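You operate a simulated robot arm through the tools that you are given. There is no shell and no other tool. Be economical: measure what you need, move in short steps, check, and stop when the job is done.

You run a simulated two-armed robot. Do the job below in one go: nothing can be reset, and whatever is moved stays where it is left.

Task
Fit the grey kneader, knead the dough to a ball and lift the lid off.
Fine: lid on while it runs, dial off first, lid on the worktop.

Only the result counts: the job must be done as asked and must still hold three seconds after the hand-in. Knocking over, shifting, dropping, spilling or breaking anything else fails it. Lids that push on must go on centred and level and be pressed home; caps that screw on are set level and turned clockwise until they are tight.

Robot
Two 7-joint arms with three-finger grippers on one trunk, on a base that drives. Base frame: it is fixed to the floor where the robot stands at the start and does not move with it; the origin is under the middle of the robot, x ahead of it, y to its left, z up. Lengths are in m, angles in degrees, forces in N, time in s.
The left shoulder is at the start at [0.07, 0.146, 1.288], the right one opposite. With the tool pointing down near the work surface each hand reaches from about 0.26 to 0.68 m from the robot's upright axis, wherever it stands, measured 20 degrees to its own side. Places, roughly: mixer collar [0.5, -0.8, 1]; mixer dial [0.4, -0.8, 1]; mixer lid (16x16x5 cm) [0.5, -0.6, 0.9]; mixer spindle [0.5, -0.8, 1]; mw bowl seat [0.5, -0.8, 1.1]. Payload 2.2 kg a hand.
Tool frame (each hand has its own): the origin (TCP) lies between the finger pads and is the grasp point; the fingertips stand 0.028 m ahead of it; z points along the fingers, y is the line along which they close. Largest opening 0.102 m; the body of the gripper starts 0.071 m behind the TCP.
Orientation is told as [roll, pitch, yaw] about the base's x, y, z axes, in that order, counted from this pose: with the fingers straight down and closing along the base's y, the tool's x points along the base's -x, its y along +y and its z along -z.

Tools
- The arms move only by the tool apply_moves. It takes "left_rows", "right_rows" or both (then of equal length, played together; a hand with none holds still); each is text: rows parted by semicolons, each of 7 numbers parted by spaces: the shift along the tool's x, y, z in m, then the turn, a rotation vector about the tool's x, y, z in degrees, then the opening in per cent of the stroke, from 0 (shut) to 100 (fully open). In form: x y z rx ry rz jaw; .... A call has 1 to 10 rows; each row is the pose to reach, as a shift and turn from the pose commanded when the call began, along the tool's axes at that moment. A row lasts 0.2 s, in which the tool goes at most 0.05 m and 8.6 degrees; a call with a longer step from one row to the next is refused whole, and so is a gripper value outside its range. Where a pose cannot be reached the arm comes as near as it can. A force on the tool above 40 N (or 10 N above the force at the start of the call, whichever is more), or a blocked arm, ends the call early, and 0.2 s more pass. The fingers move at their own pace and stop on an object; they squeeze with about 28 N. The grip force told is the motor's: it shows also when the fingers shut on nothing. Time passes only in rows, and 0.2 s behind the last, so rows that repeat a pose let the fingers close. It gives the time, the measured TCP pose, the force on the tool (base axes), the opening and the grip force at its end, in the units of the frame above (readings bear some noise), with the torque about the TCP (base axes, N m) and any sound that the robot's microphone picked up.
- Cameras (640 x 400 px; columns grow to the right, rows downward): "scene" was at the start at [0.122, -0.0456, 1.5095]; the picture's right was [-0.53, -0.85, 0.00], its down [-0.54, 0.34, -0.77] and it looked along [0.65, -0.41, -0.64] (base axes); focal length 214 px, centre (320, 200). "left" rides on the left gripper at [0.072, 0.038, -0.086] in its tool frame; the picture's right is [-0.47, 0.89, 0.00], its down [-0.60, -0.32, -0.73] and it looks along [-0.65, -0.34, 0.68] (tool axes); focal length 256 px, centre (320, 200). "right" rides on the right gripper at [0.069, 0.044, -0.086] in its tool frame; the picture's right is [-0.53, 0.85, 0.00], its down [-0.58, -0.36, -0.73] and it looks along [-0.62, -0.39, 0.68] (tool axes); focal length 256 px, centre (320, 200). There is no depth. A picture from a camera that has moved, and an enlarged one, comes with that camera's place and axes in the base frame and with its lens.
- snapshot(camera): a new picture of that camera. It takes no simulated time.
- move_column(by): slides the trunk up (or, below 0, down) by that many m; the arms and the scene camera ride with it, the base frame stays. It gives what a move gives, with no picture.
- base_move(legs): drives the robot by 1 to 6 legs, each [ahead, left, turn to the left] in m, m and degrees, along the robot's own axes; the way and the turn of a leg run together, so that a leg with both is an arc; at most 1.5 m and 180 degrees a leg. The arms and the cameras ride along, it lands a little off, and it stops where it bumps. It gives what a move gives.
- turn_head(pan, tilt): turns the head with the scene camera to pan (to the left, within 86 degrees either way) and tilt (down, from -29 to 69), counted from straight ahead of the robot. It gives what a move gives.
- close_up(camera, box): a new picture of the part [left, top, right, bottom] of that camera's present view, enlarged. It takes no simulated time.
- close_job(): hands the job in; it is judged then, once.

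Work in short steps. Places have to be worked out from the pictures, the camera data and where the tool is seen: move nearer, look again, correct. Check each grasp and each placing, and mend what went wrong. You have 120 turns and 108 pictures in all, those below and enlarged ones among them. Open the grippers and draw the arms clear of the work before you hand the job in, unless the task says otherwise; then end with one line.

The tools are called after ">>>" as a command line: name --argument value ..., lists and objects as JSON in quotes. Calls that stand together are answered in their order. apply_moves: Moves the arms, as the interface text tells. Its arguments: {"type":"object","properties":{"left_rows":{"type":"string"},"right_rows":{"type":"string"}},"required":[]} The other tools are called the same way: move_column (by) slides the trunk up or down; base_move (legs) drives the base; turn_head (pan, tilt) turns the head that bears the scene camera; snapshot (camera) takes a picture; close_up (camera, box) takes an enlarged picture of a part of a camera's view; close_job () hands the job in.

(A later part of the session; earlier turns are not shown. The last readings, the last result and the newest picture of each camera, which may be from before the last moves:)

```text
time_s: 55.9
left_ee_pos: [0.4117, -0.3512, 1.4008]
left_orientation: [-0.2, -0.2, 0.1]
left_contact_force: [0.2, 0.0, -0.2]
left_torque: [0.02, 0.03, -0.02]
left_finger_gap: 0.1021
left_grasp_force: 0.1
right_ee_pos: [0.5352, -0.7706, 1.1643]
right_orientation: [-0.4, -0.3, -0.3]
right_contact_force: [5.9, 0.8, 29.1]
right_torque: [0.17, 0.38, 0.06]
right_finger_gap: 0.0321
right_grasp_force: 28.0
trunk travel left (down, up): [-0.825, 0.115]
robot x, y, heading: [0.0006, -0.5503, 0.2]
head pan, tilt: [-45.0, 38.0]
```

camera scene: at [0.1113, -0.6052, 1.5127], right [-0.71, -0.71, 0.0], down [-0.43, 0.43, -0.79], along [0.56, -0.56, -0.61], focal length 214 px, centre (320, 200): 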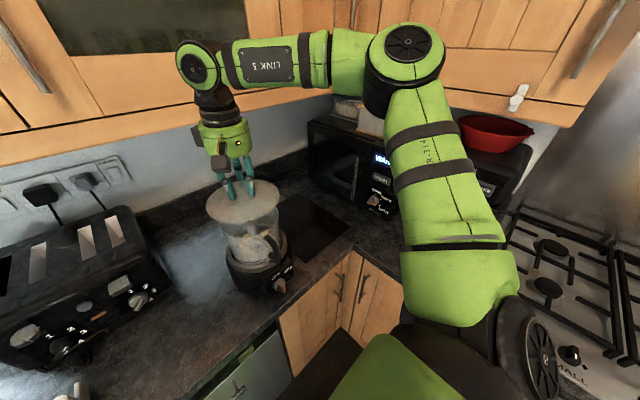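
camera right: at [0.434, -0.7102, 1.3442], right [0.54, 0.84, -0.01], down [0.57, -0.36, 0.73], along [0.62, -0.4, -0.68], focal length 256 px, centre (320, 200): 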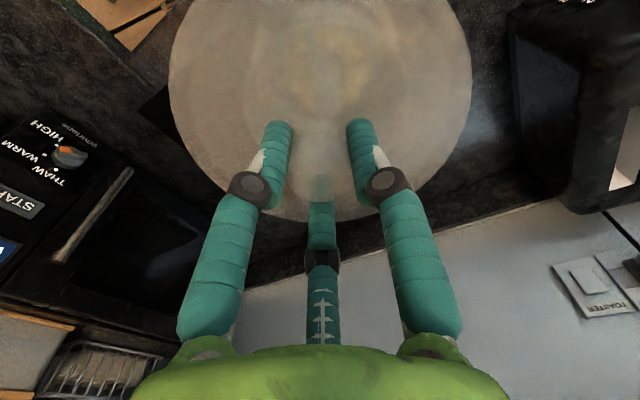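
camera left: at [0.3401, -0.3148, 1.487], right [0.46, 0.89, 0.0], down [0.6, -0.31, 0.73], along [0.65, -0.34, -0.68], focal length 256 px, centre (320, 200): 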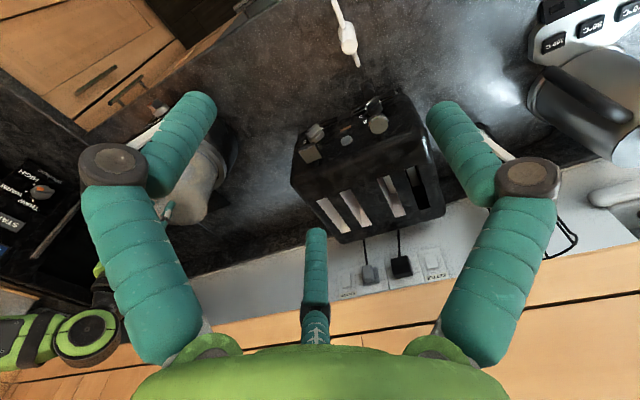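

It dropped ~8 mm and is engaging. I press further down in small steps.

>>> apply_moves --right_rows "-0.001 0 0.003 0 0.2 0 10;-0.001 0 0.006 0 0.2 0 10;-0.001 0 0.008 0 0.2 0 10;-0.001 0 0.008 0 0.2 0 10"

>>> close_up --camera "scene" --box '[215, 190, 285, 260]'

```text
time_s: 56.4
left_ee_pos: [0.4099, -0.3535, 1.3994]
left_orientation: [-0.1, -0.2, 0.0]
left_contact_force: [0.2, -0.8, 0.3]
left_torque: [0.03, 0.01, 0.05]
left_finger_gap: 0.1018
left_grasp_force: 0.0
right_ee_pos: [0.5359, -0.7715, 1.1639]
right_orientation: [-0.3, -0.5, -0.2]
right_contact_force: [-9.3, 3.1, 13.5]
right_torque: [-0.08, 0.87, -0.02]
right_finger_gap: 0.032
right_grasp_force: 28.1
trunk travel left (down, up): [-0.825, 0.115]
robot x, y, heading: [0.0014, -0.5498, -0.0]
head pan, tilt: [-45.0, 38.0]
stopped in row 2 (right hand): the force on the tool passed its limit at 42 N (the readings are from after the stop); the commanded pose is now the measured one
```

```text
5.71 times, centred on (250, 225) of scene
camera zoom: at [0.107, -0.6092, 1.5124], right [-0.71, -0.71, 0.0], down [-0.43, 0.44, -0.79], along [0.56, -0.56, -0.61], focal length 1226 px, centre (720, 57)
```

zoom: 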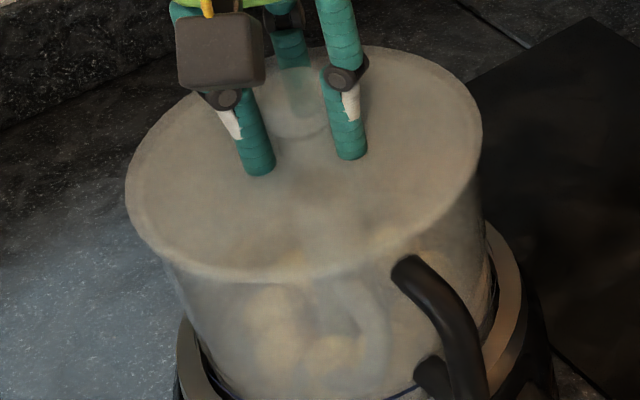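

In the picture the lid didn't drop; the fingers slid down the knob. I look at the right camera for the rim ring through the lid.

>>> close_up --camera "right" --box '[140, 0, 500, 230]'

>>> close_up --camera "scene" --box '[215, 210, 285, 250]'

```text
1.74 times, centred on (320, 115) of right
camera zoom: at [0.4681, -0.7264, 1.2498], right [0.54, 0.84, 0.0], down [0.57, -0.36, 0.74], along [0.62, -0.4, -0.68], focal length 445 px, centre (320, 348)
```

zoom: 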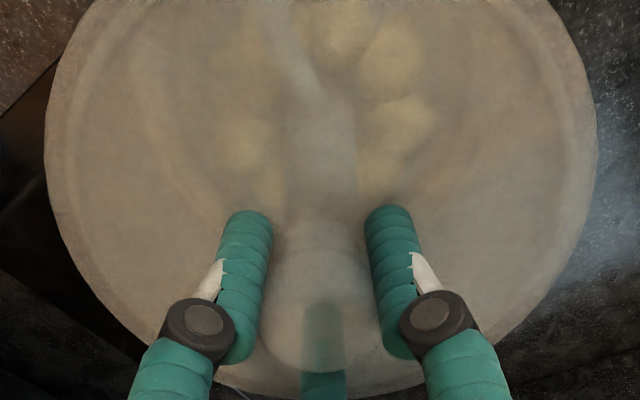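

```text
9.14 times, centred on (250, 230) of scene
camera zoom: at [0.107, -0.6092, 1.5124], right [-0.71, -0.71, 0.0], down [-0.43, 0.44, -0.79], along [0.56, -0.56, -0.61], focal length 1961 px, centre (960, -74)
```

zoom: 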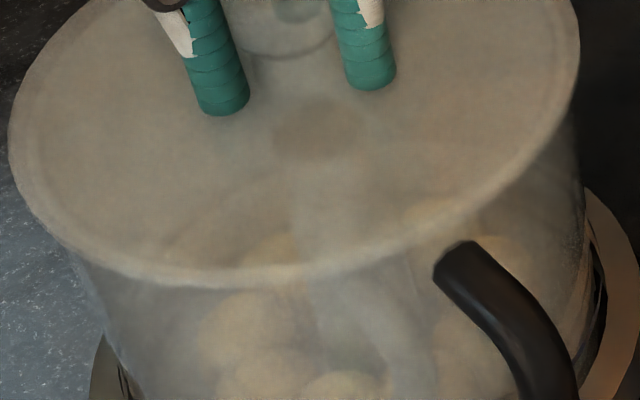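

Silhouettes show the lid centred across the scene view to under 1 mm. I release the knob and raise the hand to inspect how the lid lies.

>>> apply_moves --right_rows "0 0 -0.002 0 0 0 20;0 0 -0.002 0 0 0 50;0 0 -0.03 0 0 0 60;0 0 -0.07 0 0 0 60;0 0 -0.11 0 0 0 60;0.03 0 -0.14 0 0 0 60;0.06 0 -0.14 0 0 0 60"

>>> close_up --camera "scene" --box '[205, 180, 305, 270]'

>>> close_up --camera "right" --box '[160, 0, 480, 200]'

```text
time_s: 58.0
left_ee_pos: [0.4099, -0.3539, 1.4004]
left_orientation: [-0.1, -0.3, 0.0]
left_contact_force: [-0.5, 0.4, -0.1]
left_torque: [0.03, -0.07, -0.01]
left_finger_gap: 0.1022
left_grasp_force: 0.1
right_ee_pos: [0.4765, -0.7721, 1.3014]
right_orientation: [-0.3, -0.5, -0.3]
right_contact_force: [0.0, 0.6, 0.0]
right_torque: [0.03, -0.01, 0.04]
right_finger_gap: 0.0614
right_grasp_force: 0.0
trunk travel left (down, up): [-0.825, 0.115]
robot x, y, heading: [-0.0009, -0.5459, 0.0]
head pan, tilt: [-45.0, 38.0]
```

```text
4.44 times, centred on (255, 225) of scene
camera zoom: at [0.1073, -0.6104, 1.5128], right [-0.71, -0.71, 0.0], down [-0.43, 0.44, -0.79], along [0.56, -0.56, -0.61], focal length 953 px, centre (609, 89)
```

zoom: 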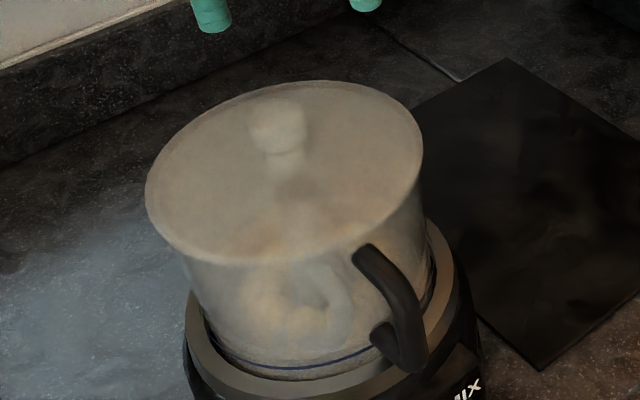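

```text
2.00 times, centred on (320, 100) of right
camera zoom: at [0.4078, -0.7269, 1.3867], right [0.54, 0.84, 0.0], down [0.57, -0.36, 0.74], along [0.62, -0.4, -0.67], focal length 512 px, centre (320, 400)
```

zoom: 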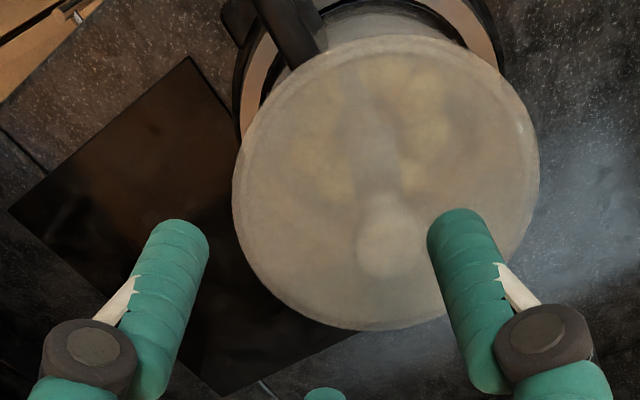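

The lid lies level and centred. I close the fingers and come down on the knob's centre to press it home.

>>> apply_moves --right_rows "-0.03 0 0 0 0.4 0 20;-0.059 0.0005 0 0 0.4 0 0;-0.059 0.0005 0.04 0 0.4 0 0;-0.059 0.0005 0.07 0 0.4 0 0;-0.059 0.0005 0.085 0 0.4 0 0;-0.059 0.0005 0.085 0 0.4 0 0"

>>> apply_moves --right_rows "0 0 0.005 0 0 0 0;0 0 0.01 0 0 0 0;0 0 0.015 0 0 0 0;0 0 0.018 0 0 0 0;0 0 0.018 0 0 0 0"

>>> close_up --camera "scene" --box '[205, 180, 305, 270]'

```text
time_s: 59.4
left_ee_pos: [0.4132, -0.3556, 1.3988]
left_orientation: [-0.1, 0.0, 0.2]
left_contact_force: [0.3, -0.3, 0.1]
left_torque: [-0.01, 0.01, -0.01]
left_finger_gap: 0.1019
left_grasp_force: 0.1
right_ee_pos: [0.5386, -0.7724, 1.2158]
right_orientation: [-0.3, 0.1, -0.2]
right_contact_force: [-0.5, 0.6, 0.4]
right_torque: [-0.02, -0.01, -0.01]
right_finger_gap: 0.002
right_grasp_force: 28.2
right hand out of reach, approached as far as the arm can: row 2
trunk travel left (down, up): [-0.825, 0.115]
robot x, y, heading: [-0.0008, -0.549, -0.0]
head pan, tilt: [-45.0, 38.0]
```

```text
time_s: 60.6
left_ee_pos: [0.4132, -0.3543, 1.3989]
left_orientation: [-0.1, 0.0, 0.1]
left_contact_force: [0.4, -0.6, -0.3]
left_torque: [0.02, 0.01, 0.0]
left_finger_gap: 0.102
left_grasp_force: 0.1
right_ee_pos: [0.5377, -0.7717, 1.1974]
right_orientation: [-0.4, 0.1, -0.4]
right_contact_force: [0.1, -0.3, -0.2]
right_torque: [-0.01, 0.01, 0.02]
right_finger_gap: 0.0021
right_grasp_force: 28.6
trunk travel left (down, up): [-0.825, 0.115]
robot x, y, heading: [0.002, -0.548, -0.2]
head pan, tilt: [-45.0, 38.0]
```

```text
4.44 times, centred on (255, 225) of scene
camera zoom: at [0.1111, -0.6101, 1.5125], right [-0.71, -0.71, 0.0], down [-0.43, 0.44, -0.79], along [0.56, -0.56, -0.62], focal length 953 px, centre (609, 89)
```

zoom: 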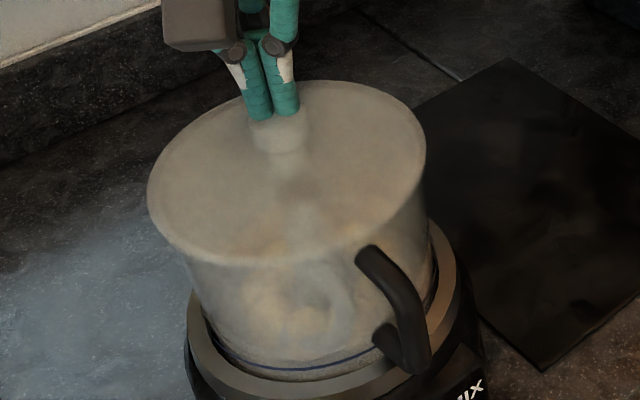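

Fingertips are just above the knob. I continue pressing down in 3 mm steps.

>>> apply_moves --right_rows "0.002 0 0.003 0 0 0 0;0.002 0 0.006 0 0 0 0;0.002 0 0.009 0 0 0 0;0.002 0 0.012 0 0 0 0;0.002 0 0.015 0 0 0 0;0.002 0 0.018 0 0 0 0"

```text
time_s: 61.5
left_ee_pos: [0.4118, -0.3539, 1.3993]
left_orientation: [-0.1, -0.2, 0.1]
left_contact_force: [-0.4, -0.9, -0.1]
left_torque: [0.04, -0.01, 0.01]
left_finger_gap: 0.1021
left_grasp_force: 0.1
right_ee_pos: [0.5375, -0.772, 1.1968]
right_orientation: [-0.1, -1.0, -0.4]
right_contact_force: [-4.0, -0.4, 11.8]
right_torque: [-0.01, 0.23, 0.02]
right_finger_gap: 0.0058
right_grasp_force: 27.9
trunk travel left (down, up): [-0.825, 0.115]
robot x, y, heading: [0.0006, -0.5467, 0.0]
head pan, tilt: [-45.0, 38.0]
stopped in row 4 (right hand): the force on the tool passed its limit at 43 N (the readings are from after the stop); the commanded pose is now the measured one
```

43 N without a clear drop. I want a flatter view of the lid/rim joint: raise the right hand up and back, then lower the trunk so the head camera looks from lower.

>>> apply_moves --right_rows "0 0 -0.04 0 0.5 0 0;0 0 -0.08 0 1 0 0;0 0 -0.12 0 1 0 0;0.03 0 -0.15 0 1 0 0;0.06 0 -0.18 0 1 0 0;0.08 0 -0.22 0 1 0 20;0.1 0 -0.26 0 1 0 40"

>>> move_column --by -0.22

>>> turn_head --pan -30 --tilt 22

>>> snapshot --camera "scene"

```text
time_s: 63.1
left_ee_pos: [0.4111, -0.3539, 1.4001]
left_orientation: [-0.1, -0.1, 0.1]
left_contact_force: [-0.2, -0.4, -0.5]
left_torque: [0.01, -0.07, -0.03]
left_finger_gap: 0.102
left_grasp_force: 0.1
right_ee_pos: [0.4197, -0.7779, 1.4352]
right_orientation: [-0.1, -0.1, -0.3]
right_contact_force: [-0.6, 0.4, 0.0]
right_torque: [-0.02, -0.04, 0.04]
right_finger_gap: 0.0408
right_grasp_force: 0.0
right hand out of reach, approached as far as the arm can: row 3, 6, 7
trunk travel left (down, up): [-0.825, 0.115]
robot x, y, heading: [-0.0024, -0.5463, 0.2]
head pan, tilt: [-45.0, 38.0]
```

```text
time_s: 65.5
left_ee_pos: [0.4138, -0.3544, 1.1796]
left_orientation: [-0.1, -0.1, 0.1]
left_contact_force: [0.1, 0.1, 0.5]
left_torque: [-0.01, 0.02, 0.0]
left_finger_gap: 0.1019
left_grasp_force: 0.1
right_ee_pos: [0.4224, -0.7776, 1.2138]
right_orientation: [-0.1, 0.0, -0.3]
right_contact_force: [0.1, 0.6, -0.4]
right_torque: [-0.01, -0.03, 0.0]
right_finger_gap: 0.0407
right_grasp_force: 0.0
trunk travel left (down, up): [-0.605, 0.335]
robot x, y, heading: [-0.0022, -0.548, -0.1]
head pan, tilt: [-45.0, 38.0]
```

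```text
time_s: 66.3
left_ee_pos: [0.4138, -0.3533, 1.1794]
left_orientation: [0.0, 0.0, 0.1]
left_contact_force: [0.2, -0.4, -0.1]
left_torque: [0.02, 0.0, -0.03]
left_finger_gap: 0.1022
left_grasp_force: 0.0
right_ee_pos: [0.423, -0.7774, 1.2131]
right_orientation: [-0.2, 0.0, -0.5]
right_contact_force: [-0.8, 1.0, -0.1]
right_torque: [-0.01, -0.04, 0.01]
right_finger_gap: 0.041
right_grasp_force: 0.0
trunk travel left (down, up): [-0.605, 0.335]
robot x, y, heading: [0.0035, -0.5472, 0.1]
head pan, tilt: [-30.0, 22.0]
```

```text
35 pictures are left
camera scene: at [0.1306, -0.5957, 1.3176], right [-0.5, -0.86, 0.0], down [-0.32, 0.19, -0.93], along [0.8, -0.47, -0.38], focal length 214 px, centre (320, 200)
```

scene: 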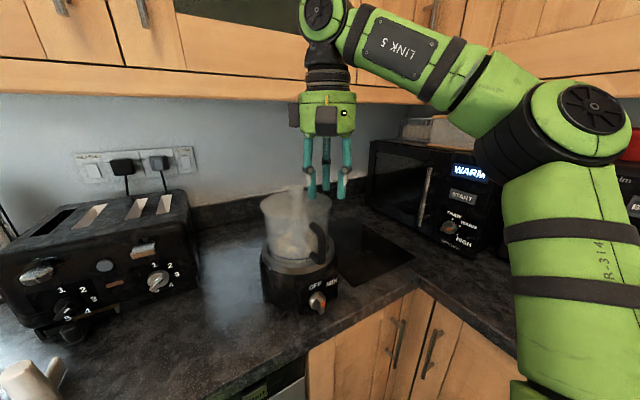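

>>> close_up --camera "scene" --box '[240, 170, 360, 270]'

```text
4.00 times, centred on (300, 220) of scene
camera zoom: at [0.1306, -0.5957, 1.3176], right [-0.5, -0.86, 0.0], down [-0.32, 0.19, -0.93], along [0.8, -0.47, -0.38], focal length 858 px, centre (400, 120)
```

zoom: 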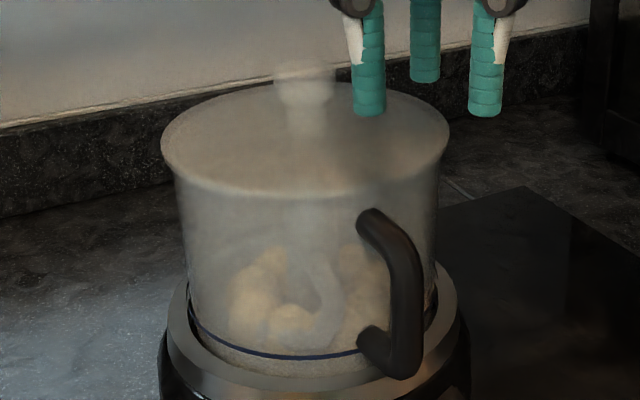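

The lid looks on and roughly level; I enlarge the joint to judge gap and tilt.

>>> close_up --camera "scene" --box '[275, 185, 359, 237]'

>>> close_up --camera "scene" --box '[250, 185, 300, 230]'

```text
7.62 times, centred on (317, 211) of scene
camera zoom: at [0.1306, -0.5957, 1.3176], right [-0.5, -0.86, 0.0], down [-0.32, 0.19, -0.93], along [0.8, -0.47, -0.38], focal length 1634 px, centre (343, 116)
```

zoom: 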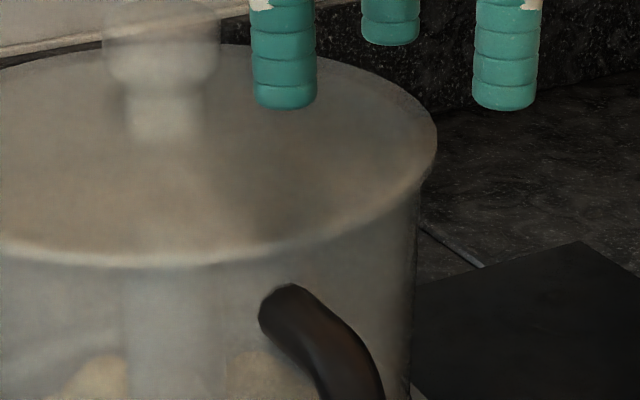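

```text
8.89 times, centred on (275, 208) of scene
camera zoom: at [0.1306, -0.5957, 1.3176], right [-0.5, -0.86, 0.0], down [-0.32, 0.19, -0.93], along [0.8, -0.47, -0.38], focal length 1906 px, centre (720, 133)
```

zoom: 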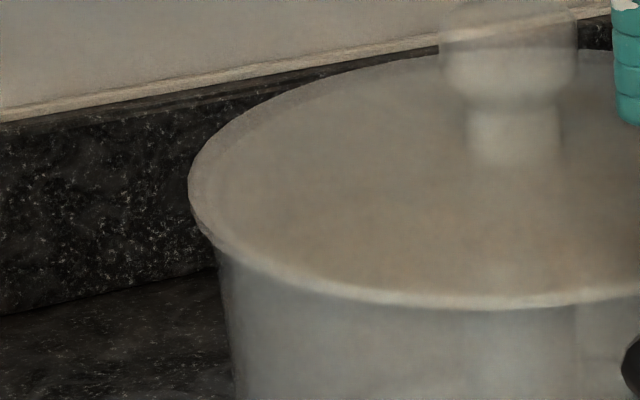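

Edge heights (~1.133) match the bowl rim (~1.132) measured before, with no visible gap: the lid appears home. Now I inspect the dial.

>>> close_up --camera "scene" --box '[295, 265, 345, 325]'

>>> snapshot --camera "right"

```text
6.67 times, centred on (320, 295) of scene
camera zoom: at [0.1306, -0.5957, 1.3176], right [-0.5, -0.86, 0.0], down [-0.32, 0.19, -0.93], along [0.8, -0.47, -0.38], focal length 1430 px, centre (320, -433)
```

zoom: 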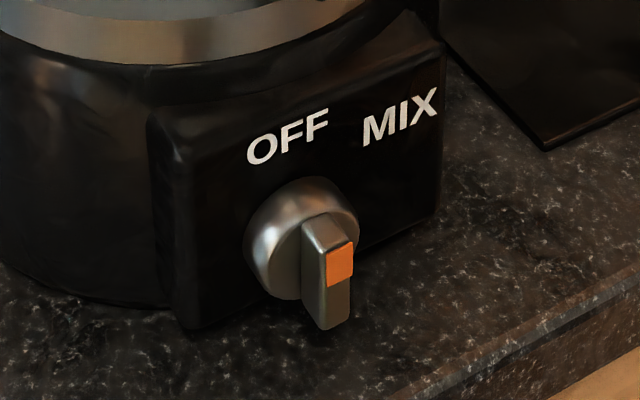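

```text
30 pictures are left
camera right: at [0.3555, -0.733, 1.2994], right [0.54, 0.84, 0.0], down [0.57, -0.37, 0.73], along [0.62, -0.4, -0.68], focal length 256 px, centre (320, 200)
```

right: 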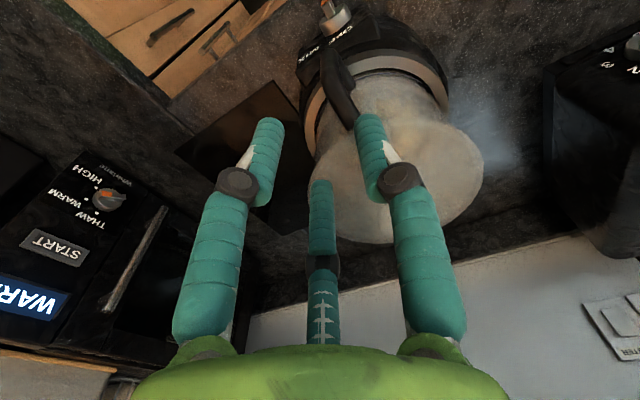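

The dial's bar is at ≈[0.418, -0.764, 0.945], facing -x, pointer up at OFF, MIX ~45° to the right. I'll back the base 0.1 m and pitch the right hand −50° to straddle the bar clear of the bowl handle.

>>> base_move --legs '[[-0.1, 0, 0]]'

>>> apply_moves --right_rows "0 0 0 0 -8.3 0 40;0 0 0 0 -16.6 0 40;0 0 0 0 -25 0 40;0 0 0 0 -33.3 0 40;0 0 0 0 -41.6 0 40;0 0 0 0 -50 0 40;0 0 0 0 -50 0 40"

>>> snapshot --camera "scene"

>>> snapshot --camera "right"

```text
time_s: 67.4
left_ee_pos: [0.317, -0.3529, 1.1783]
left_orientation: [-0.1, 0.1, 0.3]
left_contact_force: [-0.7, -0.6, 0.0]
left_torque: [0.0, 0.04, 0.0]
left_finger_gap: 0.1022
left_grasp_force: 0.1
right_ee_pos: [0.3258, -0.777, 1.2134]
right_orientation: [-0.2, 0.2, -0.3]
right_contact_force: [0.8, -0.2, -0.1]
right_torque: [0.01, 0.04, -0.02]
right_finger_gap: 0.0409
right_grasp_force: 0.1
trunk travel left (down, up): [-0.605, 0.335]
robot x, y, heading: [-0.0989, -0.547, -0.1]
head pan, tilt: [-30.0, 22.0]
```

```text
time_s: 69.0
left_ee_pos: [0.3153, -0.3534, 1.1793]
left_orientation: [0.0, 0.1, 0.2]
left_contact_force: [0.0, -0.5, -0.8]
left_torque: [0.0, 0.0, 0.02]
left_finger_gap: 0.1023
left_grasp_force: 0.2
right_ee_pos: [0.3244, -0.7771, 1.2134]
right_orientation: [-0.1, -50.0, -0.3]
right_contact_force: [0.4, -1.0, 0.1]
right_torque: [0.0, 0.0, 0.0]
right_finger_gap: 0.0404
right_grasp_force: 0.1
trunk travel left (down, up): [-0.605, 0.335]
robot x, y, heading: [-0.1016, -0.5498, 0.1]
head pan, tilt: [-30.0, 22.0]
```

```text
29 pictures are left
camera scene: at [0.0324, -0.5951, 1.3176], right [-0.5, -0.87, 0.0], down [-0.32, 0.19, -0.93], along [0.8, -0.46, -0.37], focal length 214 px, centre (320, 200)
```

scene: 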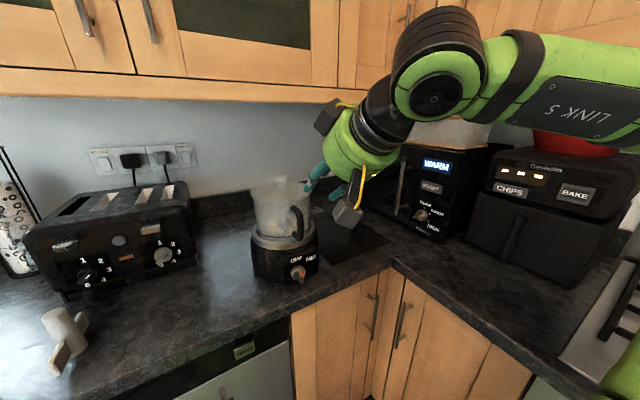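

```text
28 pictures are left
camera right: at [0.2162, -0.7321, 1.2152], right [0.35, 0.84, 0.41], down [-0.19, -0.36, 0.91], along [0.92, -0.4, 0.04], focal length 256 px, centre (320, 200)
```

right: 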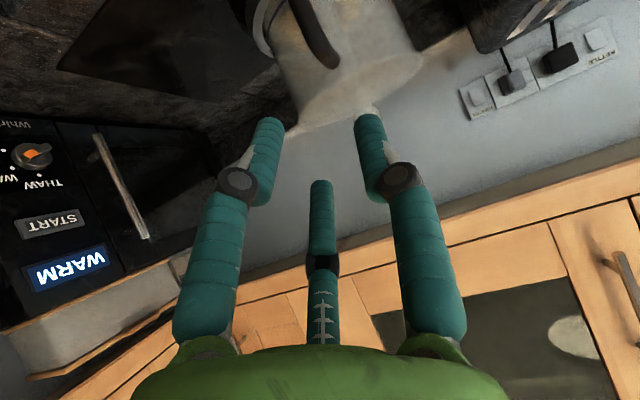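

Orientation reached. I enlarge the dial from the new viewpoint to sharpen its place.

>>> close_up --camera "scene" --box '[275, 245, 325, 290]'

```text
8.89 times, centred on (300, 268) of scene
camera zoom: at [0.0324, -0.5951, 1.3176], right [-0.5, -0.87, 0.0], down [-0.32, 0.19, -0.93], along [0.8, -0.46, -0.37], focal length 1906 px, centre (498, -400)
```

zoom: 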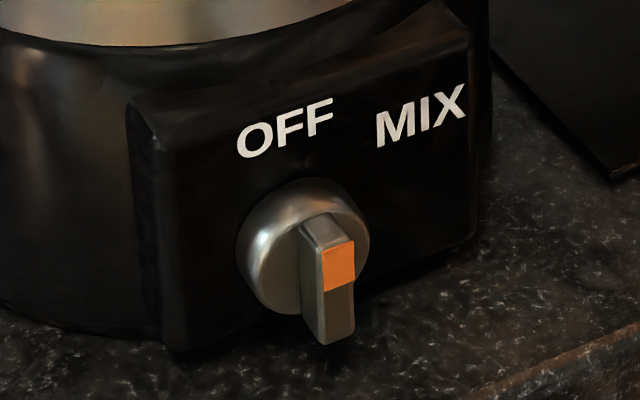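

Bar front ≈[0.411, -0.762, 0.95]. I move to a stand-off in front of and above it, and look.

>>> apply_moves --right_rows "0.03 0.004 0.03 0 0 0 30;0.06 0.008 0.06 0 0 0 30;0.09 0.012 0.09 0 0 0 30;0.115 0.015 0.115 0 0 0 30;0.138 0.015 0.136 0 0 0 30;0.138 0.015 0.136 0 0 0 30"

>>> close_up --camera "scene" --box '[260, 220, 350, 310]'

>>> close_up --camera "right" --box '[200, 0, 440, 180]'

```text
time_s: 70.4
left_ee_pos: [0.314, -0.3526, 1.1788]
left_orientation: [-0.1, 0.1, 0.2]
left_contact_force: [-0.4, -0.2, 1.1]
left_torque: [-0.02, -0.03, 0.01]
left_finger_gap: 0.102
left_grasp_force: 0.1
right_ee_pos: [0.3489, -0.7625, 1.0255]
right_orientation: [-0.1, -49.8, -0.2]
right_contact_force: [-0.4, -0.4, 0.0]
right_torque: [0.01, 0.01, 0.0]
right_finger_gap: 0.0306
right_grasp_force: 0.0
right hand out of reach, approached as far as the arm can: row 5, 6
trunk travel left (down, up): [-0.605, 0.335]
robot x, y, heading: [-0.0944, -0.5531, 0.2]
head pan, tilt: [-30.0, 22.0]
```

```text
4.44 times, centred on (305, 265) of scene
camera zoom: at [0.0311, -0.5952, 1.3178], right [-0.5, -0.87, 0.0], down [-0.32, 0.19, -0.93], along [0.8, -0.46, -0.37], focal length 953 px, centre (387, -89)
```

zoom: 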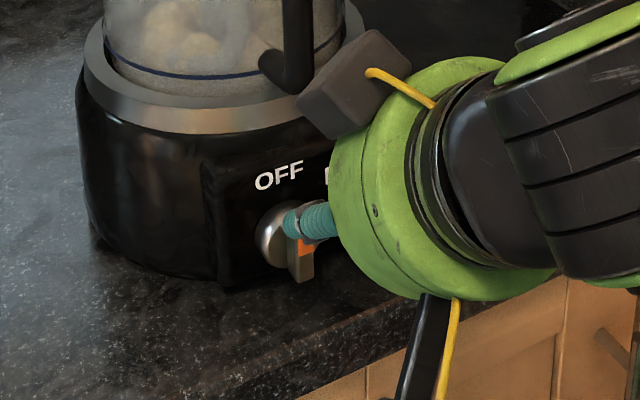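

```text
2.22 times, centred on (320, 90) of right
camera zoom: at [0.2411, -0.7178, 1.0275], right [0.35, 0.84, 0.41], down [-0.19, -0.36, 0.91], along [0.92, -0.4, 0.03], focal length 569 px, centre (320, 444)
```

zoom: 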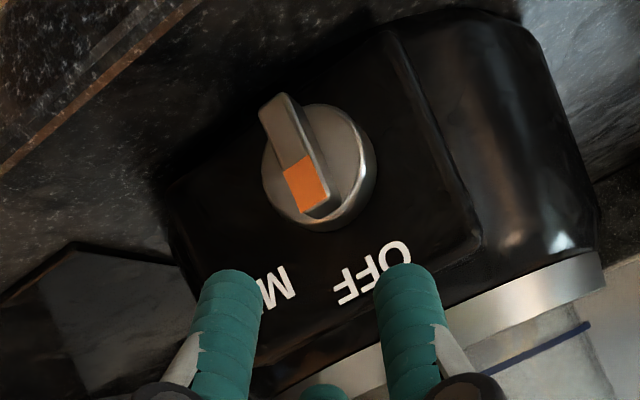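

The right view shows the bar well; but reach is limited at this trunk height. I raise the hand 0.15 and lower the trunk 0.15.

>>> apply_moves --right_rows "-0.029 0 -0.024 0 0 0 30;-0.058 0 -0.048 0 0 0 30;-0.087 0 -0.072 0 0 0 30;-0.115 0 -0.096 0 0 0 30;-0.115 0 -0.096 0 0 0 30"

>>> move_column --by -0.15

>>> apply_moves --right_rows "0 0 0 0 0 0 30"

```text
time_s: 71.6
left_ee_pos: [0.3148, -0.3541, 1.1792]
left_orientation: [-0.2, 0.1, 0.3]
left_contact_force: [0.1, -0.4, -0.3]
left_torque: [-0.01, 0.0, -0.01]
left_finger_gap: 0.1018
left_grasp_force: 0.0
right_ee_pos: [0.3505, -0.7632, 1.1733]
right_orientation: [-0.1, -49.9, -0.2]
right_contact_force: [-0.5, 0.3, -0.1]
right_torque: [0.02, -0.03, 0.01]
right_finger_gap: 0.0307
right_grasp_force: 0.0
trunk travel left (down, up): [-0.605, 0.335]
robot x, y, heading: [-0.0951, -0.549, -0.2]
head pan, tilt: [-30.0, 22.0]
```

```text
time_s: 73.4
left_ee_pos: [0.3149, -0.3539, 1.0296]
left_orientation: [-0.2, 0.0, 0.3]
left_contact_force: [0.6, 0.2, -0.1]
left_torque: [-0.01, 0.03, 0.02]
left_finger_gap: 0.1019
left_grasp_force: 0.2
right_ee_pos: [0.3509, -0.7622, 1.0237]
right_orientation: [-0.2, -50.0, -0.2]
right_contact_force: [0.3, -0.2, 0.7]
right_torque: [-0.05, -0.01, 0.0]
right_finger_gap: 0.0307
right_grasp_force: 0.0
trunk travel left (down, up): [-0.455, 0.485]
robot x, y, heading: [-0.0972, -0.5483, 0.1]
head pan, tilt: [-30.0, 22.0]
```

```text
time_s: 73.8
left_ee_pos: [0.3155, -0.3542, 1.0301]
left_orientation: [-0.1, -0.1, 0.2]
left_contact_force: [-0.2, -0.2, -0.4]
left_torque: [0.0, 0.04, 0.05]
left_finger_gap: 0.1018
left_grasp_force: 0.0
right_ee_pos: [0.3504, -0.7621, 1.0236]
right_orientation: [-0.2, -50.0, -0.2]
right_contact_force: [0.0, -0.2, -0.1]
right_torque: [-0.03, -0.02, -0.01]
right_finger_gap: 0.0303
right_grasp_force: 0.0
trunk travel left (down, up): [-0.455, 0.485]
robot x, y, heading: [-0.0981, -0.5486, -0.2]
head pan, tilt: [-30.0, 22.0]
```

Recomputing from the right view puts the bar centre at ≈[0.414, -0.762, 0.948]. I advance 0.055 along the fingers and look.

>>> apply_moves --right_rows "0.001 0 0.02 0 0 0 30;0.002 0 0.04 0 0 0 30;0.003 0 0.055 0 0 0 30;0.003 0 0.055 0 0 0 30"

>>> close_up --camera "right" --box '[220, 20, 420, 180]'

>>> snapshot --camera "scene"

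```text
time_s: 74.8
left_ee_pos: [0.3146, -0.3533, 1.0295]
left_orientation: [0.0, 0.1, 0.2]
left_contact_force: [-0.3, -0.7, 0.5]
left_torque: [-0.02, -0.03, 0.01]
left_finger_gap: 0.1016
left_grasp_force: 0.0
right_ee_pos: [0.3924, -0.7619, 0.9855]
right_orientation: [-0.1, -50.0, -0.2]
right_contact_force: [-1.0, -0.8, 0.4]
right_torque: [0.0, 0.01, -0.03]
right_finger_gap: 0.0308
right_grasp_force: 0.1
trunk travel left (down, up): [-0.455, 0.485]
robot x, y, heading: [-0.0947, -0.5486, -0.0]
head pan, tilt: [-30.0, 22.0]
```

```text
2.50 times, centred on (320, 100) of right
camera zoom: at [0.282, -0.7173, 0.9883], right [0.35, 0.84, 0.41], down [-0.19, -0.36, 0.91], along [0.92, -0.4, 0.04], focal length 640 px, centre (320, 450)
```

zoom: 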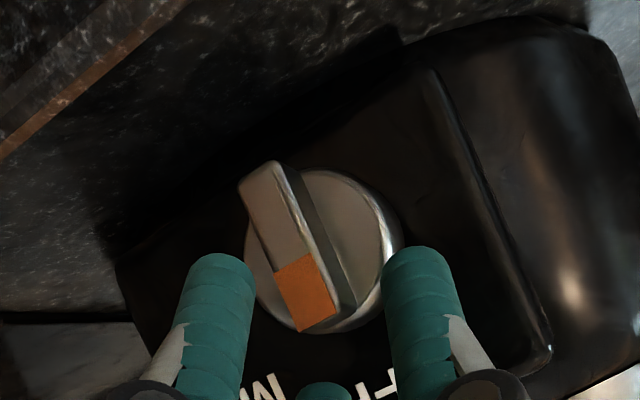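

```text
23 pictures are left
camera scene: at [0.0316, -0.5954, 1.1677], right [-0.5, -0.87, 0.0], down [-0.32, 0.19, -0.93], along [0.8, -0.46, -0.37], focal length 214 px, centre (320, 200)
```

scene: 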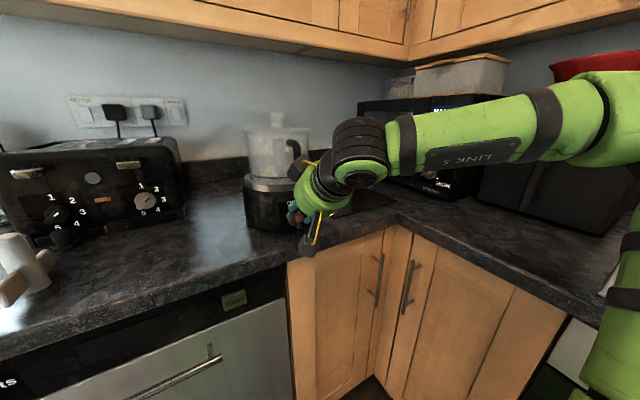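

The pointer end lies between the fingertips. I advance 14 mm more and check force.

>>> apply_moves --right_rows "0 0 0.005 0 0 0 30;0 0 0.01 0 0 0 30;0 0 0.014 0 0 0 30;0 0 0.014 0 0 0 30"

>>> close_up --camera "right" --box '[220, 20, 420, 180]'

>>> close_up --camera "scene" --box '[235, 100, 325, 170]'

```text
time_s: 75.8
left_ee_pos: [0.3103, -0.3537, 1.0312]
left_orientation: [-0.1, -0.1, 0.2]
left_contact_force: [-0.2, 0.2, 0.0]
left_torque: [-0.03, 0.03, 0.0]
left_finger_gap: 0.1022
left_grasp_force: 0.0
right_ee_pos: [0.3973, -0.7618, 0.9798]
right_orientation: [-0.1, -50.3, -0.2]
right_contact_force: [-17.4, 0.6, 11.0]
right_torque: [0.09, -0.22, 0.02]
right_finger_gap: 0.0323
right_grasp_force: 0.3
trunk travel left (down, up): [-0.455, 0.485]
robot x, y, heading: [-0.0987, -0.5503, -0.1]
head pan, tilt: [-30.0, 22.0]
```

```text
2.50 times, centred on (320, 100) of right
camera zoom: at [0.2883, -0.7162, 0.9819], right [0.34, 0.84, 0.41], down [-0.2, -0.36, 0.91], along [0.92, -0.39, 0.04], focal length 640 px, centre (320, 450)
```

zoom: 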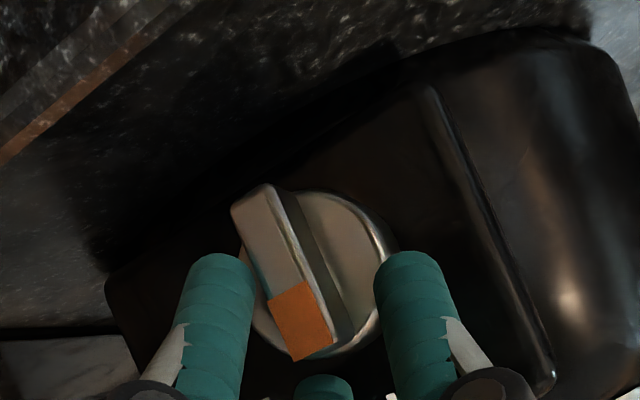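

```text
5.71 times, centred on (280, 135) of scene
camera zoom: at [0.0266, -0.5946, 1.1684], right [-0.5, -0.87, 0.0], down [-0.32, 0.19, -0.93], along [0.8, -0.46, -0.37], focal length 1226 px, centre (549, 571)
```

zoom: 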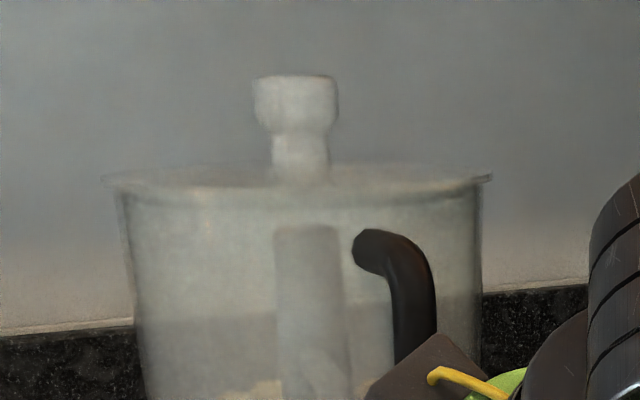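

The side view shows the lid level, centred and flush. Fingertips just touch the dial's dome; I back off 3 mm and push the pointer toward -y (MIX) stepwise.

>>> apply_moves --right_rows "0 0 -0.006 0 0 0 30;0 -0.004 -0.006 0 0 0 30;0 -0.008 -0.006 0 0 0 30;0 -0.012 -0.006 0 0 0 30;0 -0.016 -0.006 0 0 0 30;0 -0.02 -0.006 0 0 0 30;0 -0.023 -0.006 0 0 0 30"

>>> close_up --camera "right" --box '[220, 20, 420, 180]'

```text
time_s: 77.4
left_ee_pos: [0.314, -0.3502, 1.0286]
left_orientation: [-0.2, 0.0, 0.2]
left_contact_force: [0.7, -0.5, -0.1]
left_torque: [-0.04, -0.03, -0.02]
left_finger_gap: 0.1021
left_grasp_force: 0.0
right_ee_pos: [0.3953, -0.7822, 0.9834]
right_orientation: [-0.4, -50.2, 0.0]
right_contact_force: [-1.0, 10.3, 9.3]
right_torque: [0.45, -0.22, 0.16]
right_finger_gap: 0.0377
right_grasp_force: 5.5
trunk travel left (down, up): [-0.455, 0.485]
robot x, y, heading: [-0.0958, -0.5494, 0.1]
head pan, tilt: [-30.0, 22.0]
```

```text
2.50 times, centred on (320, 100) of right
camera zoom: at [0.2868, -0.738, 0.985], right [0.35, 0.85, 0.41], down [-0.19, -0.36, 0.91], along [0.92, -0.39, 0.04], focal length 640 px, centre (320, 450)
```

zoom: 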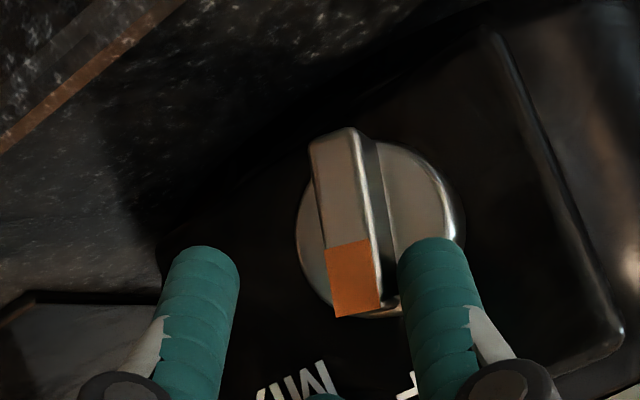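

The pointer has turned part way (~20°). I keep pushing toward -y.

>>> apply_moves --right_rows "0.001 -0.004 0 0 0 0 25;0.002 -0.008 0 0 0 0 25;0.003 -0.012 0 0 0 0 25;0.004 -0.016 0 0 0 0 25;0.004 -0.018 0 0 0 0 25"

>>> close_up --camera "right" --box '[220, 20, 420, 180]'

```text
time_s: 78.6
left_ee_pos: [0.3146, -0.3497, 1.0285]
left_orientation: [-0.3, 0.0, 0.2]
left_contact_force: [0.3, -0.3, 0.3]
left_torque: [0.01, 0.01, 0.0]
left_finger_gap: 0.1018
left_grasp_force: 0.1
right_ee_pos: [0.395, -0.7957, 0.9832]
right_orientation: [-0.1, -50.5, 0.3]
right_contact_force: [4.9, 16.9, 18.3]
right_torque: [0.77, -0.33, 0.35]
right_finger_gap: 0.0375
right_grasp_force: 8.2
trunk travel left (down, up): [-0.455, 0.485]
robot x, y, heading: [-0.0967, -0.5478, 0.1]
head pan, tilt: [-30.0, 22.0]
```

```text
2.50 times, centred on (320, 100) of right
camera zoom: at [0.2848, -0.7525, 0.984], right [0.34, 0.85, 0.41], down [-0.2, -0.36, 0.91], along [0.92, -0.39, 0.05], focal length 640 px, centre (320, 450)
```

zoom: 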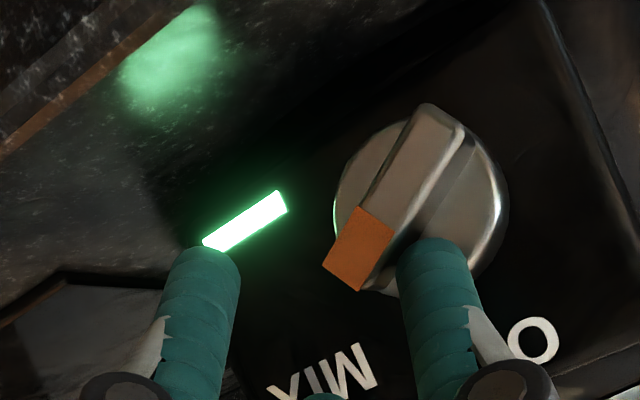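

The green running light is on. I ease off slightly and let it knead for a while.

>>> apply_moves --right_rows "0 0.004 0 0 0 0 25;0 0.006 0 0 0 0 25;0 0.006 0 0 0 0 25;0 0.006 0 0 0 0 25;0 0.006 0 0 0 0 25;0 0.006 0 0 0 0 25;0 0.006 0 0 0 0 25;0 0.006 0 0 0 0 25;0 0.006 0 0 0 0 25;0 0.006 0 0 0 0 25"

>>> close_up --camera "scene" --box '[235, 110, 325, 240]'

```text
time_s: 80.8
left_ee_pos: [0.314, -0.3506, 1.03]
left_orientation: [-0.2, -0.1, 0.1]
left_contact_force: [0.7, -0.9, -0.3]
left_torque: [-0.01, 0.0, 0.01]
left_finger_gap: 0.1018
left_grasp_force: 0.2
right_ee_pos: [0.3941, -0.7932, 0.9828]
right_orientation: [-0.1, -50.8, -0.1]
right_contact_force: [5.9, 8.3, 25.1]
right_torque: [0.65, -0.56, 0.02]
right_finger_gap: 0.031
right_grasp_force: 4.0
trunk travel left (down, up): [-0.455, 0.485]
robot x, y, heading: [-0.0976, -0.5468, -0.2]
head pan, tilt: [-30.0, 22.0]
```

```text
3.08 times, centred on (280, 175) of scene
camera zoom: at [0.0298, -0.5922, 1.1681], right [-0.5, -0.87, 0.0], down [-0.32, 0.18, -0.93], along [0.8, -0.46, -0.37], focal length 660 px, centre (443, 277)
```

zoom: 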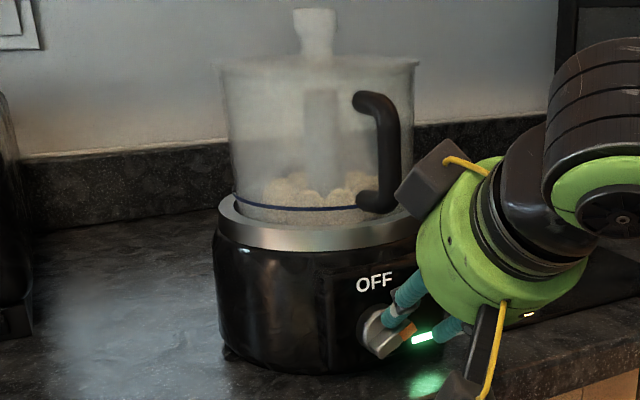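

Running; dough still lumpy. I relieve the vertical load a little and keep waiting.

>>> apply_moves --right_rows "-0.003 0 -0.002 0 0 0 25;-0.006 0.002 -0.003 0 0 0 25;-0.006 0.002 -0.003 0 0 0 25;-0.006 0.002 -0.003 0 0 0 25;-0.006 0.002 -0.003 0 0 0 25;-0.006 0.002 -0.003 0 0 0 25;-0.006 0.002 -0.003 0 0 0 25;-0.006 0.002 -0.003 0 0 0 25;-0.006 0.002 -0.003 0 0 0 25;-0.006 0.002 -0.003 0 0 0 25"

>>> close_up --camera "scene" --box '[235, 110, 325, 240]'

```text
time_s: 83.0
left_ee_pos: [0.3147, -0.3515, 1.029]
left_orientation: [-0.2, 0.0, 0.3]
left_contact_force: [-0.6, 0.3, 0.2]
left_torque: [-0.01, -0.03, 0.0]
left_finger_gap: 0.1019
left_grasp_force: 0.0
right_ee_pos: [0.3949, -0.7941, 0.9845]
right_orientation: [-0.2, -49.9, -0.1]
right_contact_force: [-1.0, 6.5, 5.6]
right_torque: [0.23, -0.07, 0.15]
right_finger_gap: 0.0297
right_grasp_force: 3.2
trunk travel left (down, up): [-0.455, 0.485]
robot x, y, heading: [-0.1002, -0.5493, -0.0]
head pan, tilt: [-30.0, 22.0]
```

```text
3.08 times, centred on (280, 175) of scene
camera zoom: at [0.0309, -0.5937, 1.1679], right [-0.5, -0.87, 0.0], down [-0.32, 0.19, -0.93], along [0.8, -0.46, -0.37], focal length 660 px, centre (443, 277)
```

zoom: 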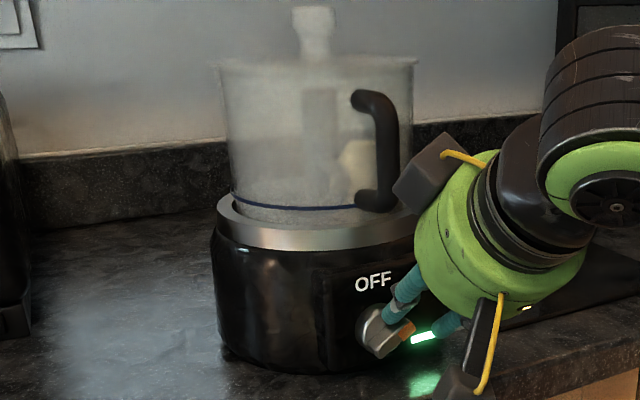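

The lumps have gone and a single mass appears near the hook. I look closer.

>>> close_up --camera "scene" --box '[260, 125, 310, 180]'

>>> apply_moves --right_rows "0 0 0 0 0 0 25;0 0 0 0 0 0 25"

>>> close_up --camera "scene" --box '[260, 125, 310, 180]'

```text
7.27 times, centred on (285, 152) of scene
camera zoom: at [0.0309, -0.5937, 1.1679], right [-0.5, -0.87, 0.0], down [-0.32, 0.19, -0.93], along [0.8, -0.46, -0.37], focal length 1560 px, centre (574, 546)
```

zoom: 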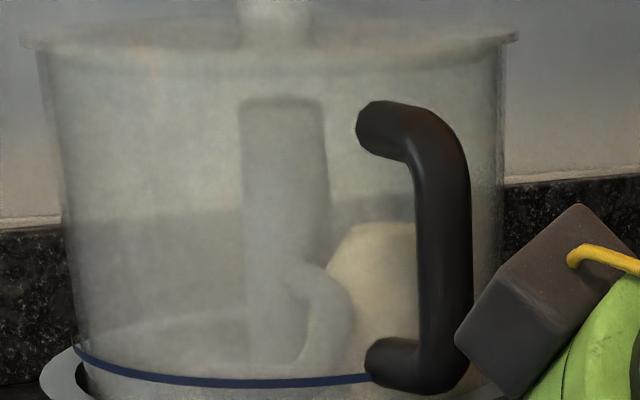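

```text
time_s: 83.6
left_ee_pos: [0.3143, -0.3525, 1.029]
left_orientation: [-0.1, 0.0, 0.2]
left_contact_force: [0.1, -0.1, 0.4]
left_torque: [0.01, 0.01, 0.0]
left_finger_gap: 0.1021
left_grasp_force: 0.1
right_ee_pos: [0.3948, -0.7949, 0.9848]
right_orientation: [-0.4, -49.9, -0.1]
right_contact_force: [-0.2, 6.1, 4.3]
right_torque: [0.21, -0.05, 0.13]
right_finger_gap: 0.0293
right_grasp_force: 2.6
trunk travel left (down, up): [-0.455, 0.485]
robot x, y, heading: [-0.1003, -0.5494, 0.2]
head pan, tilt: [-30.0, 22.0]
```

```text
7.27 times, centred on (285, 152) of scene
camera zoom: at [0.031, -0.5938, 1.1679], right [-0.5, -0.87, 0.0], down [-0.32, 0.19, -0.93], along [0.8, -0.46, -0.37], focal length 1560 px, centre (574, 546)
```

zoom: 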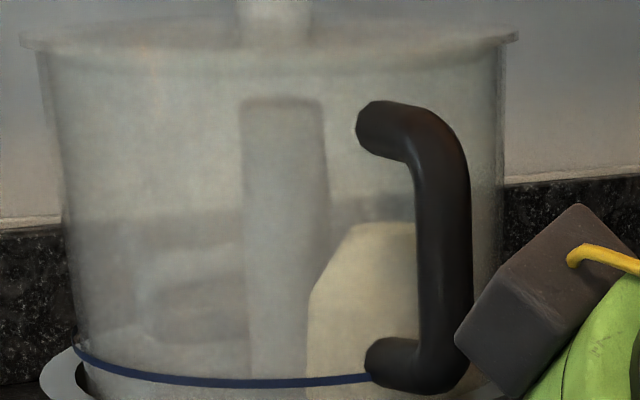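

A single dough ball has formed with the hook turning. I now turn the dial back to OFF by pushing the pointer toward +y with the other finger.

>>> apply_moves --right_rows "-0.003 0.004 -0.002 0 0 0 30;-0.003 0.01 -0.002 0 0 0 30;0.006 0.014 0.004 0 0 0 30;0.006 0.019 0.004 0 0 0 30;0.006 0.024 0.004 0 0 0 30;0.006 0.028 0.004 0 0 0 30;0.004 0.032 0.003 0 0 0 30;0.003 0.036 0.002 0 0 0 30;0.002 0.04 0.001 0 0 0 30;0.001 0.044 0 0 0 0 30"

>>> close_up --camera "right" --box '[220, 20, 420, 180]'

```text
time_s: 85.8
left_ee_pos: [0.3139, -0.3547, 1.0294]
left_orientation: [0.1, 0.0, 0.2]
left_contact_force: [-0.6, 0.0, -0.6]
left_torque: [-0.01, 0.01, 0.0]
left_finger_gap: 0.1021
left_grasp_force: 0.0
right_ee_pos: [0.3942, -0.7526, 0.9852]
right_orientation: [0.0, -50.3, -0.2]
right_contact_force: [-7.5, -3.1, 0.8]
right_torque: [-0.12, 0.19, -0.13]
right_finger_gap: 0.0341
right_grasp_force: 2.7
trunk travel left (down, up): [-0.455, 0.485]
robot x, y, heading: [-0.0984, -0.5455, 0.1]
head pan, tilt: [-30.0, 22.0]
```

```text
2.50 times, centred on (320, 100) of right
camera zoom: at [0.2853, -0.7069, 0.9868], right [0.35, 0.84, 0.41], down [-0.19, -0.36, 0.91], along [0.92, -0.4, 0.04], focal length 640 px, centre (320, 450)
```

zoom: 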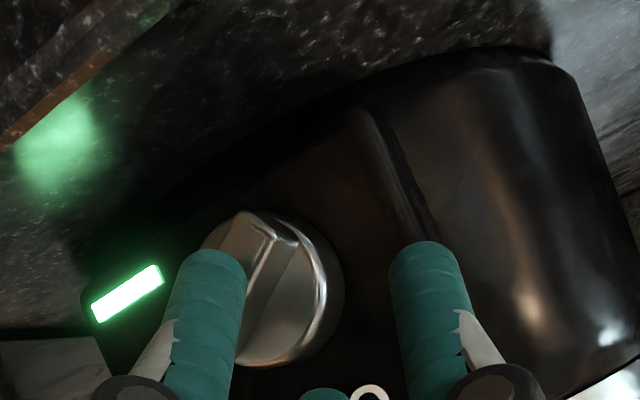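

The finger slid over the front of the bar; the light is still on. I retract, return to the -y side, go deeper and lower, then look before pushing.

>>> apply_moves --right_rows "0 0 -0.015 0 0 0 30;0 0 -0.03 0 0 0 30;0 -0.018 -0.03 0 0 0 30;0 -0.036 -0.03 0 0 0 30;0 -0.055 -0.03 0 0 0 30;0.002 -0.055 -0.01 0 0 0 30;0.004 -0.055 0.005 0 0 0 30;0.004 -0.055 0.014 0 0 0 30;0.004 -0.055 0.014 0 0 0 30"

>>> close_up --camera "right" --box '[220, 20, 420, 180]'

```text
time_s: 87.8
left_ee_pos: [0.3122, -0.3545, 1.0303]
left_orientation: [0.0, 0.0, 0.2]
left_contact_force: [0.8, 0.9, 0.3]
left_torque: [-0.01, 0.0, -0.02]
left_finger_gap: 0.1021
left_grasp_force: 0.1
right_ee_pos: [0.3994, -0.8079, 0.9733]
right_orientation: [-0.1, -50.2, -0.2]
right_contact_force: [-13.4, -4.6, 7.5]
right_torque: [-0.11, -0.28, -0.25]
right_finger_gap: 0.0299
right_grasp_force: 0.0
trunk travel left (down, up): [-0.455, 0.485]
robot x, y, heading: [-0.0957, -0.5461, 0.0]
head pan, tilt: [-30.0, 22.0]
```

```text
2.50 times, centred on (320, 100) of right
camera zoom: at [0.2921, -0.7623, 0.9751], right [0.35, 0.84, 0.41], down [-0.19, -0.36, 0.91], along [0.92, -0.4, 0.04], focal length 640 px, centre (320, 450)
```

zoom: 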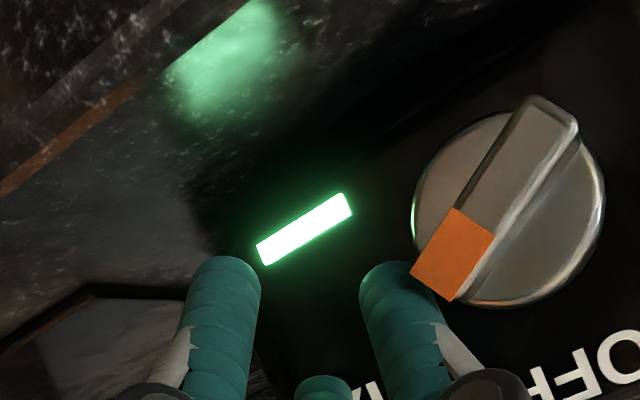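

Both fingers are now on the -y side beside the pointer. I close them for stiffness, ease back 2 mm, and push +y.

>>> apply_moves --right_rows "0 0 -0.003 0 0 0 0;0 0 -0.003 0 0 0 0;0 0.006 -0.003 0 0 0 0;0 0.012 -0.003 0 0 0 0;0 0.017 -0.003 0 0 0 0;0 0.022 -0.003 0 0 0 0;0 0.027 -0.003 0 0 0 0;0 0.031 -0.003 0 0 0 0"

>>> close_up --camera "right" --box '[220, 20, 420, 180]'

```text
time_s: 89.6
left_ee_pos: [0.3139, -0.3554, 1.0299]
left_orientation: [0.1, 0.0, 0.2]
left_contact_force: [-0.9, 0.2, -0.9]
left_torque: [0.0, 0.0, 0.0]
left_finger_gap: 0.102
left_grasp_force: 0.1
right_ee_pos: [0.401, -0.7773, 0.9732]
right_orientation: [0.0, -50.0, -0.4]
right_contact_force: [-1.7, -8.9, 2.0]
right_torque: [-0.1, 0.04, -0.18]
right_finger_gap: 0.0044
right_grasp_force: 28.1
trunk travel left (down, up): [-0.455, 0.485]
robot x, y, heading: [-0.0973, -0.5462, -0.3]
head pan, tilt: [-30.0, 22.0]
```

```text
2.50 times, centred on (320, 100) of right
camera zoom: at [0.2922, -0.7321, 0.9753], right [0.35, 0.84, 0.41], down [-0.19, -0.36, 0.91], along [0.92, -0.4, 0.03], focal length 640 px, centre (320, 450)
```

zoom: 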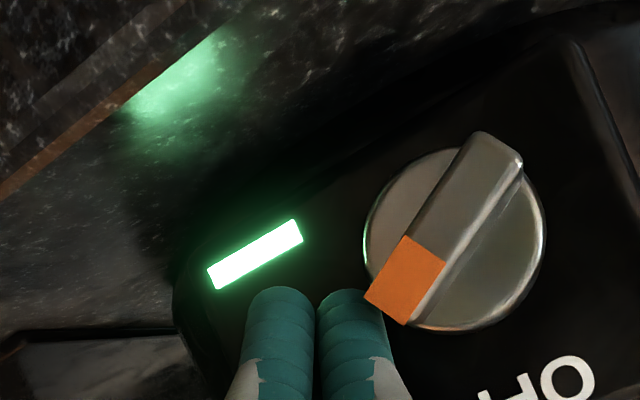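

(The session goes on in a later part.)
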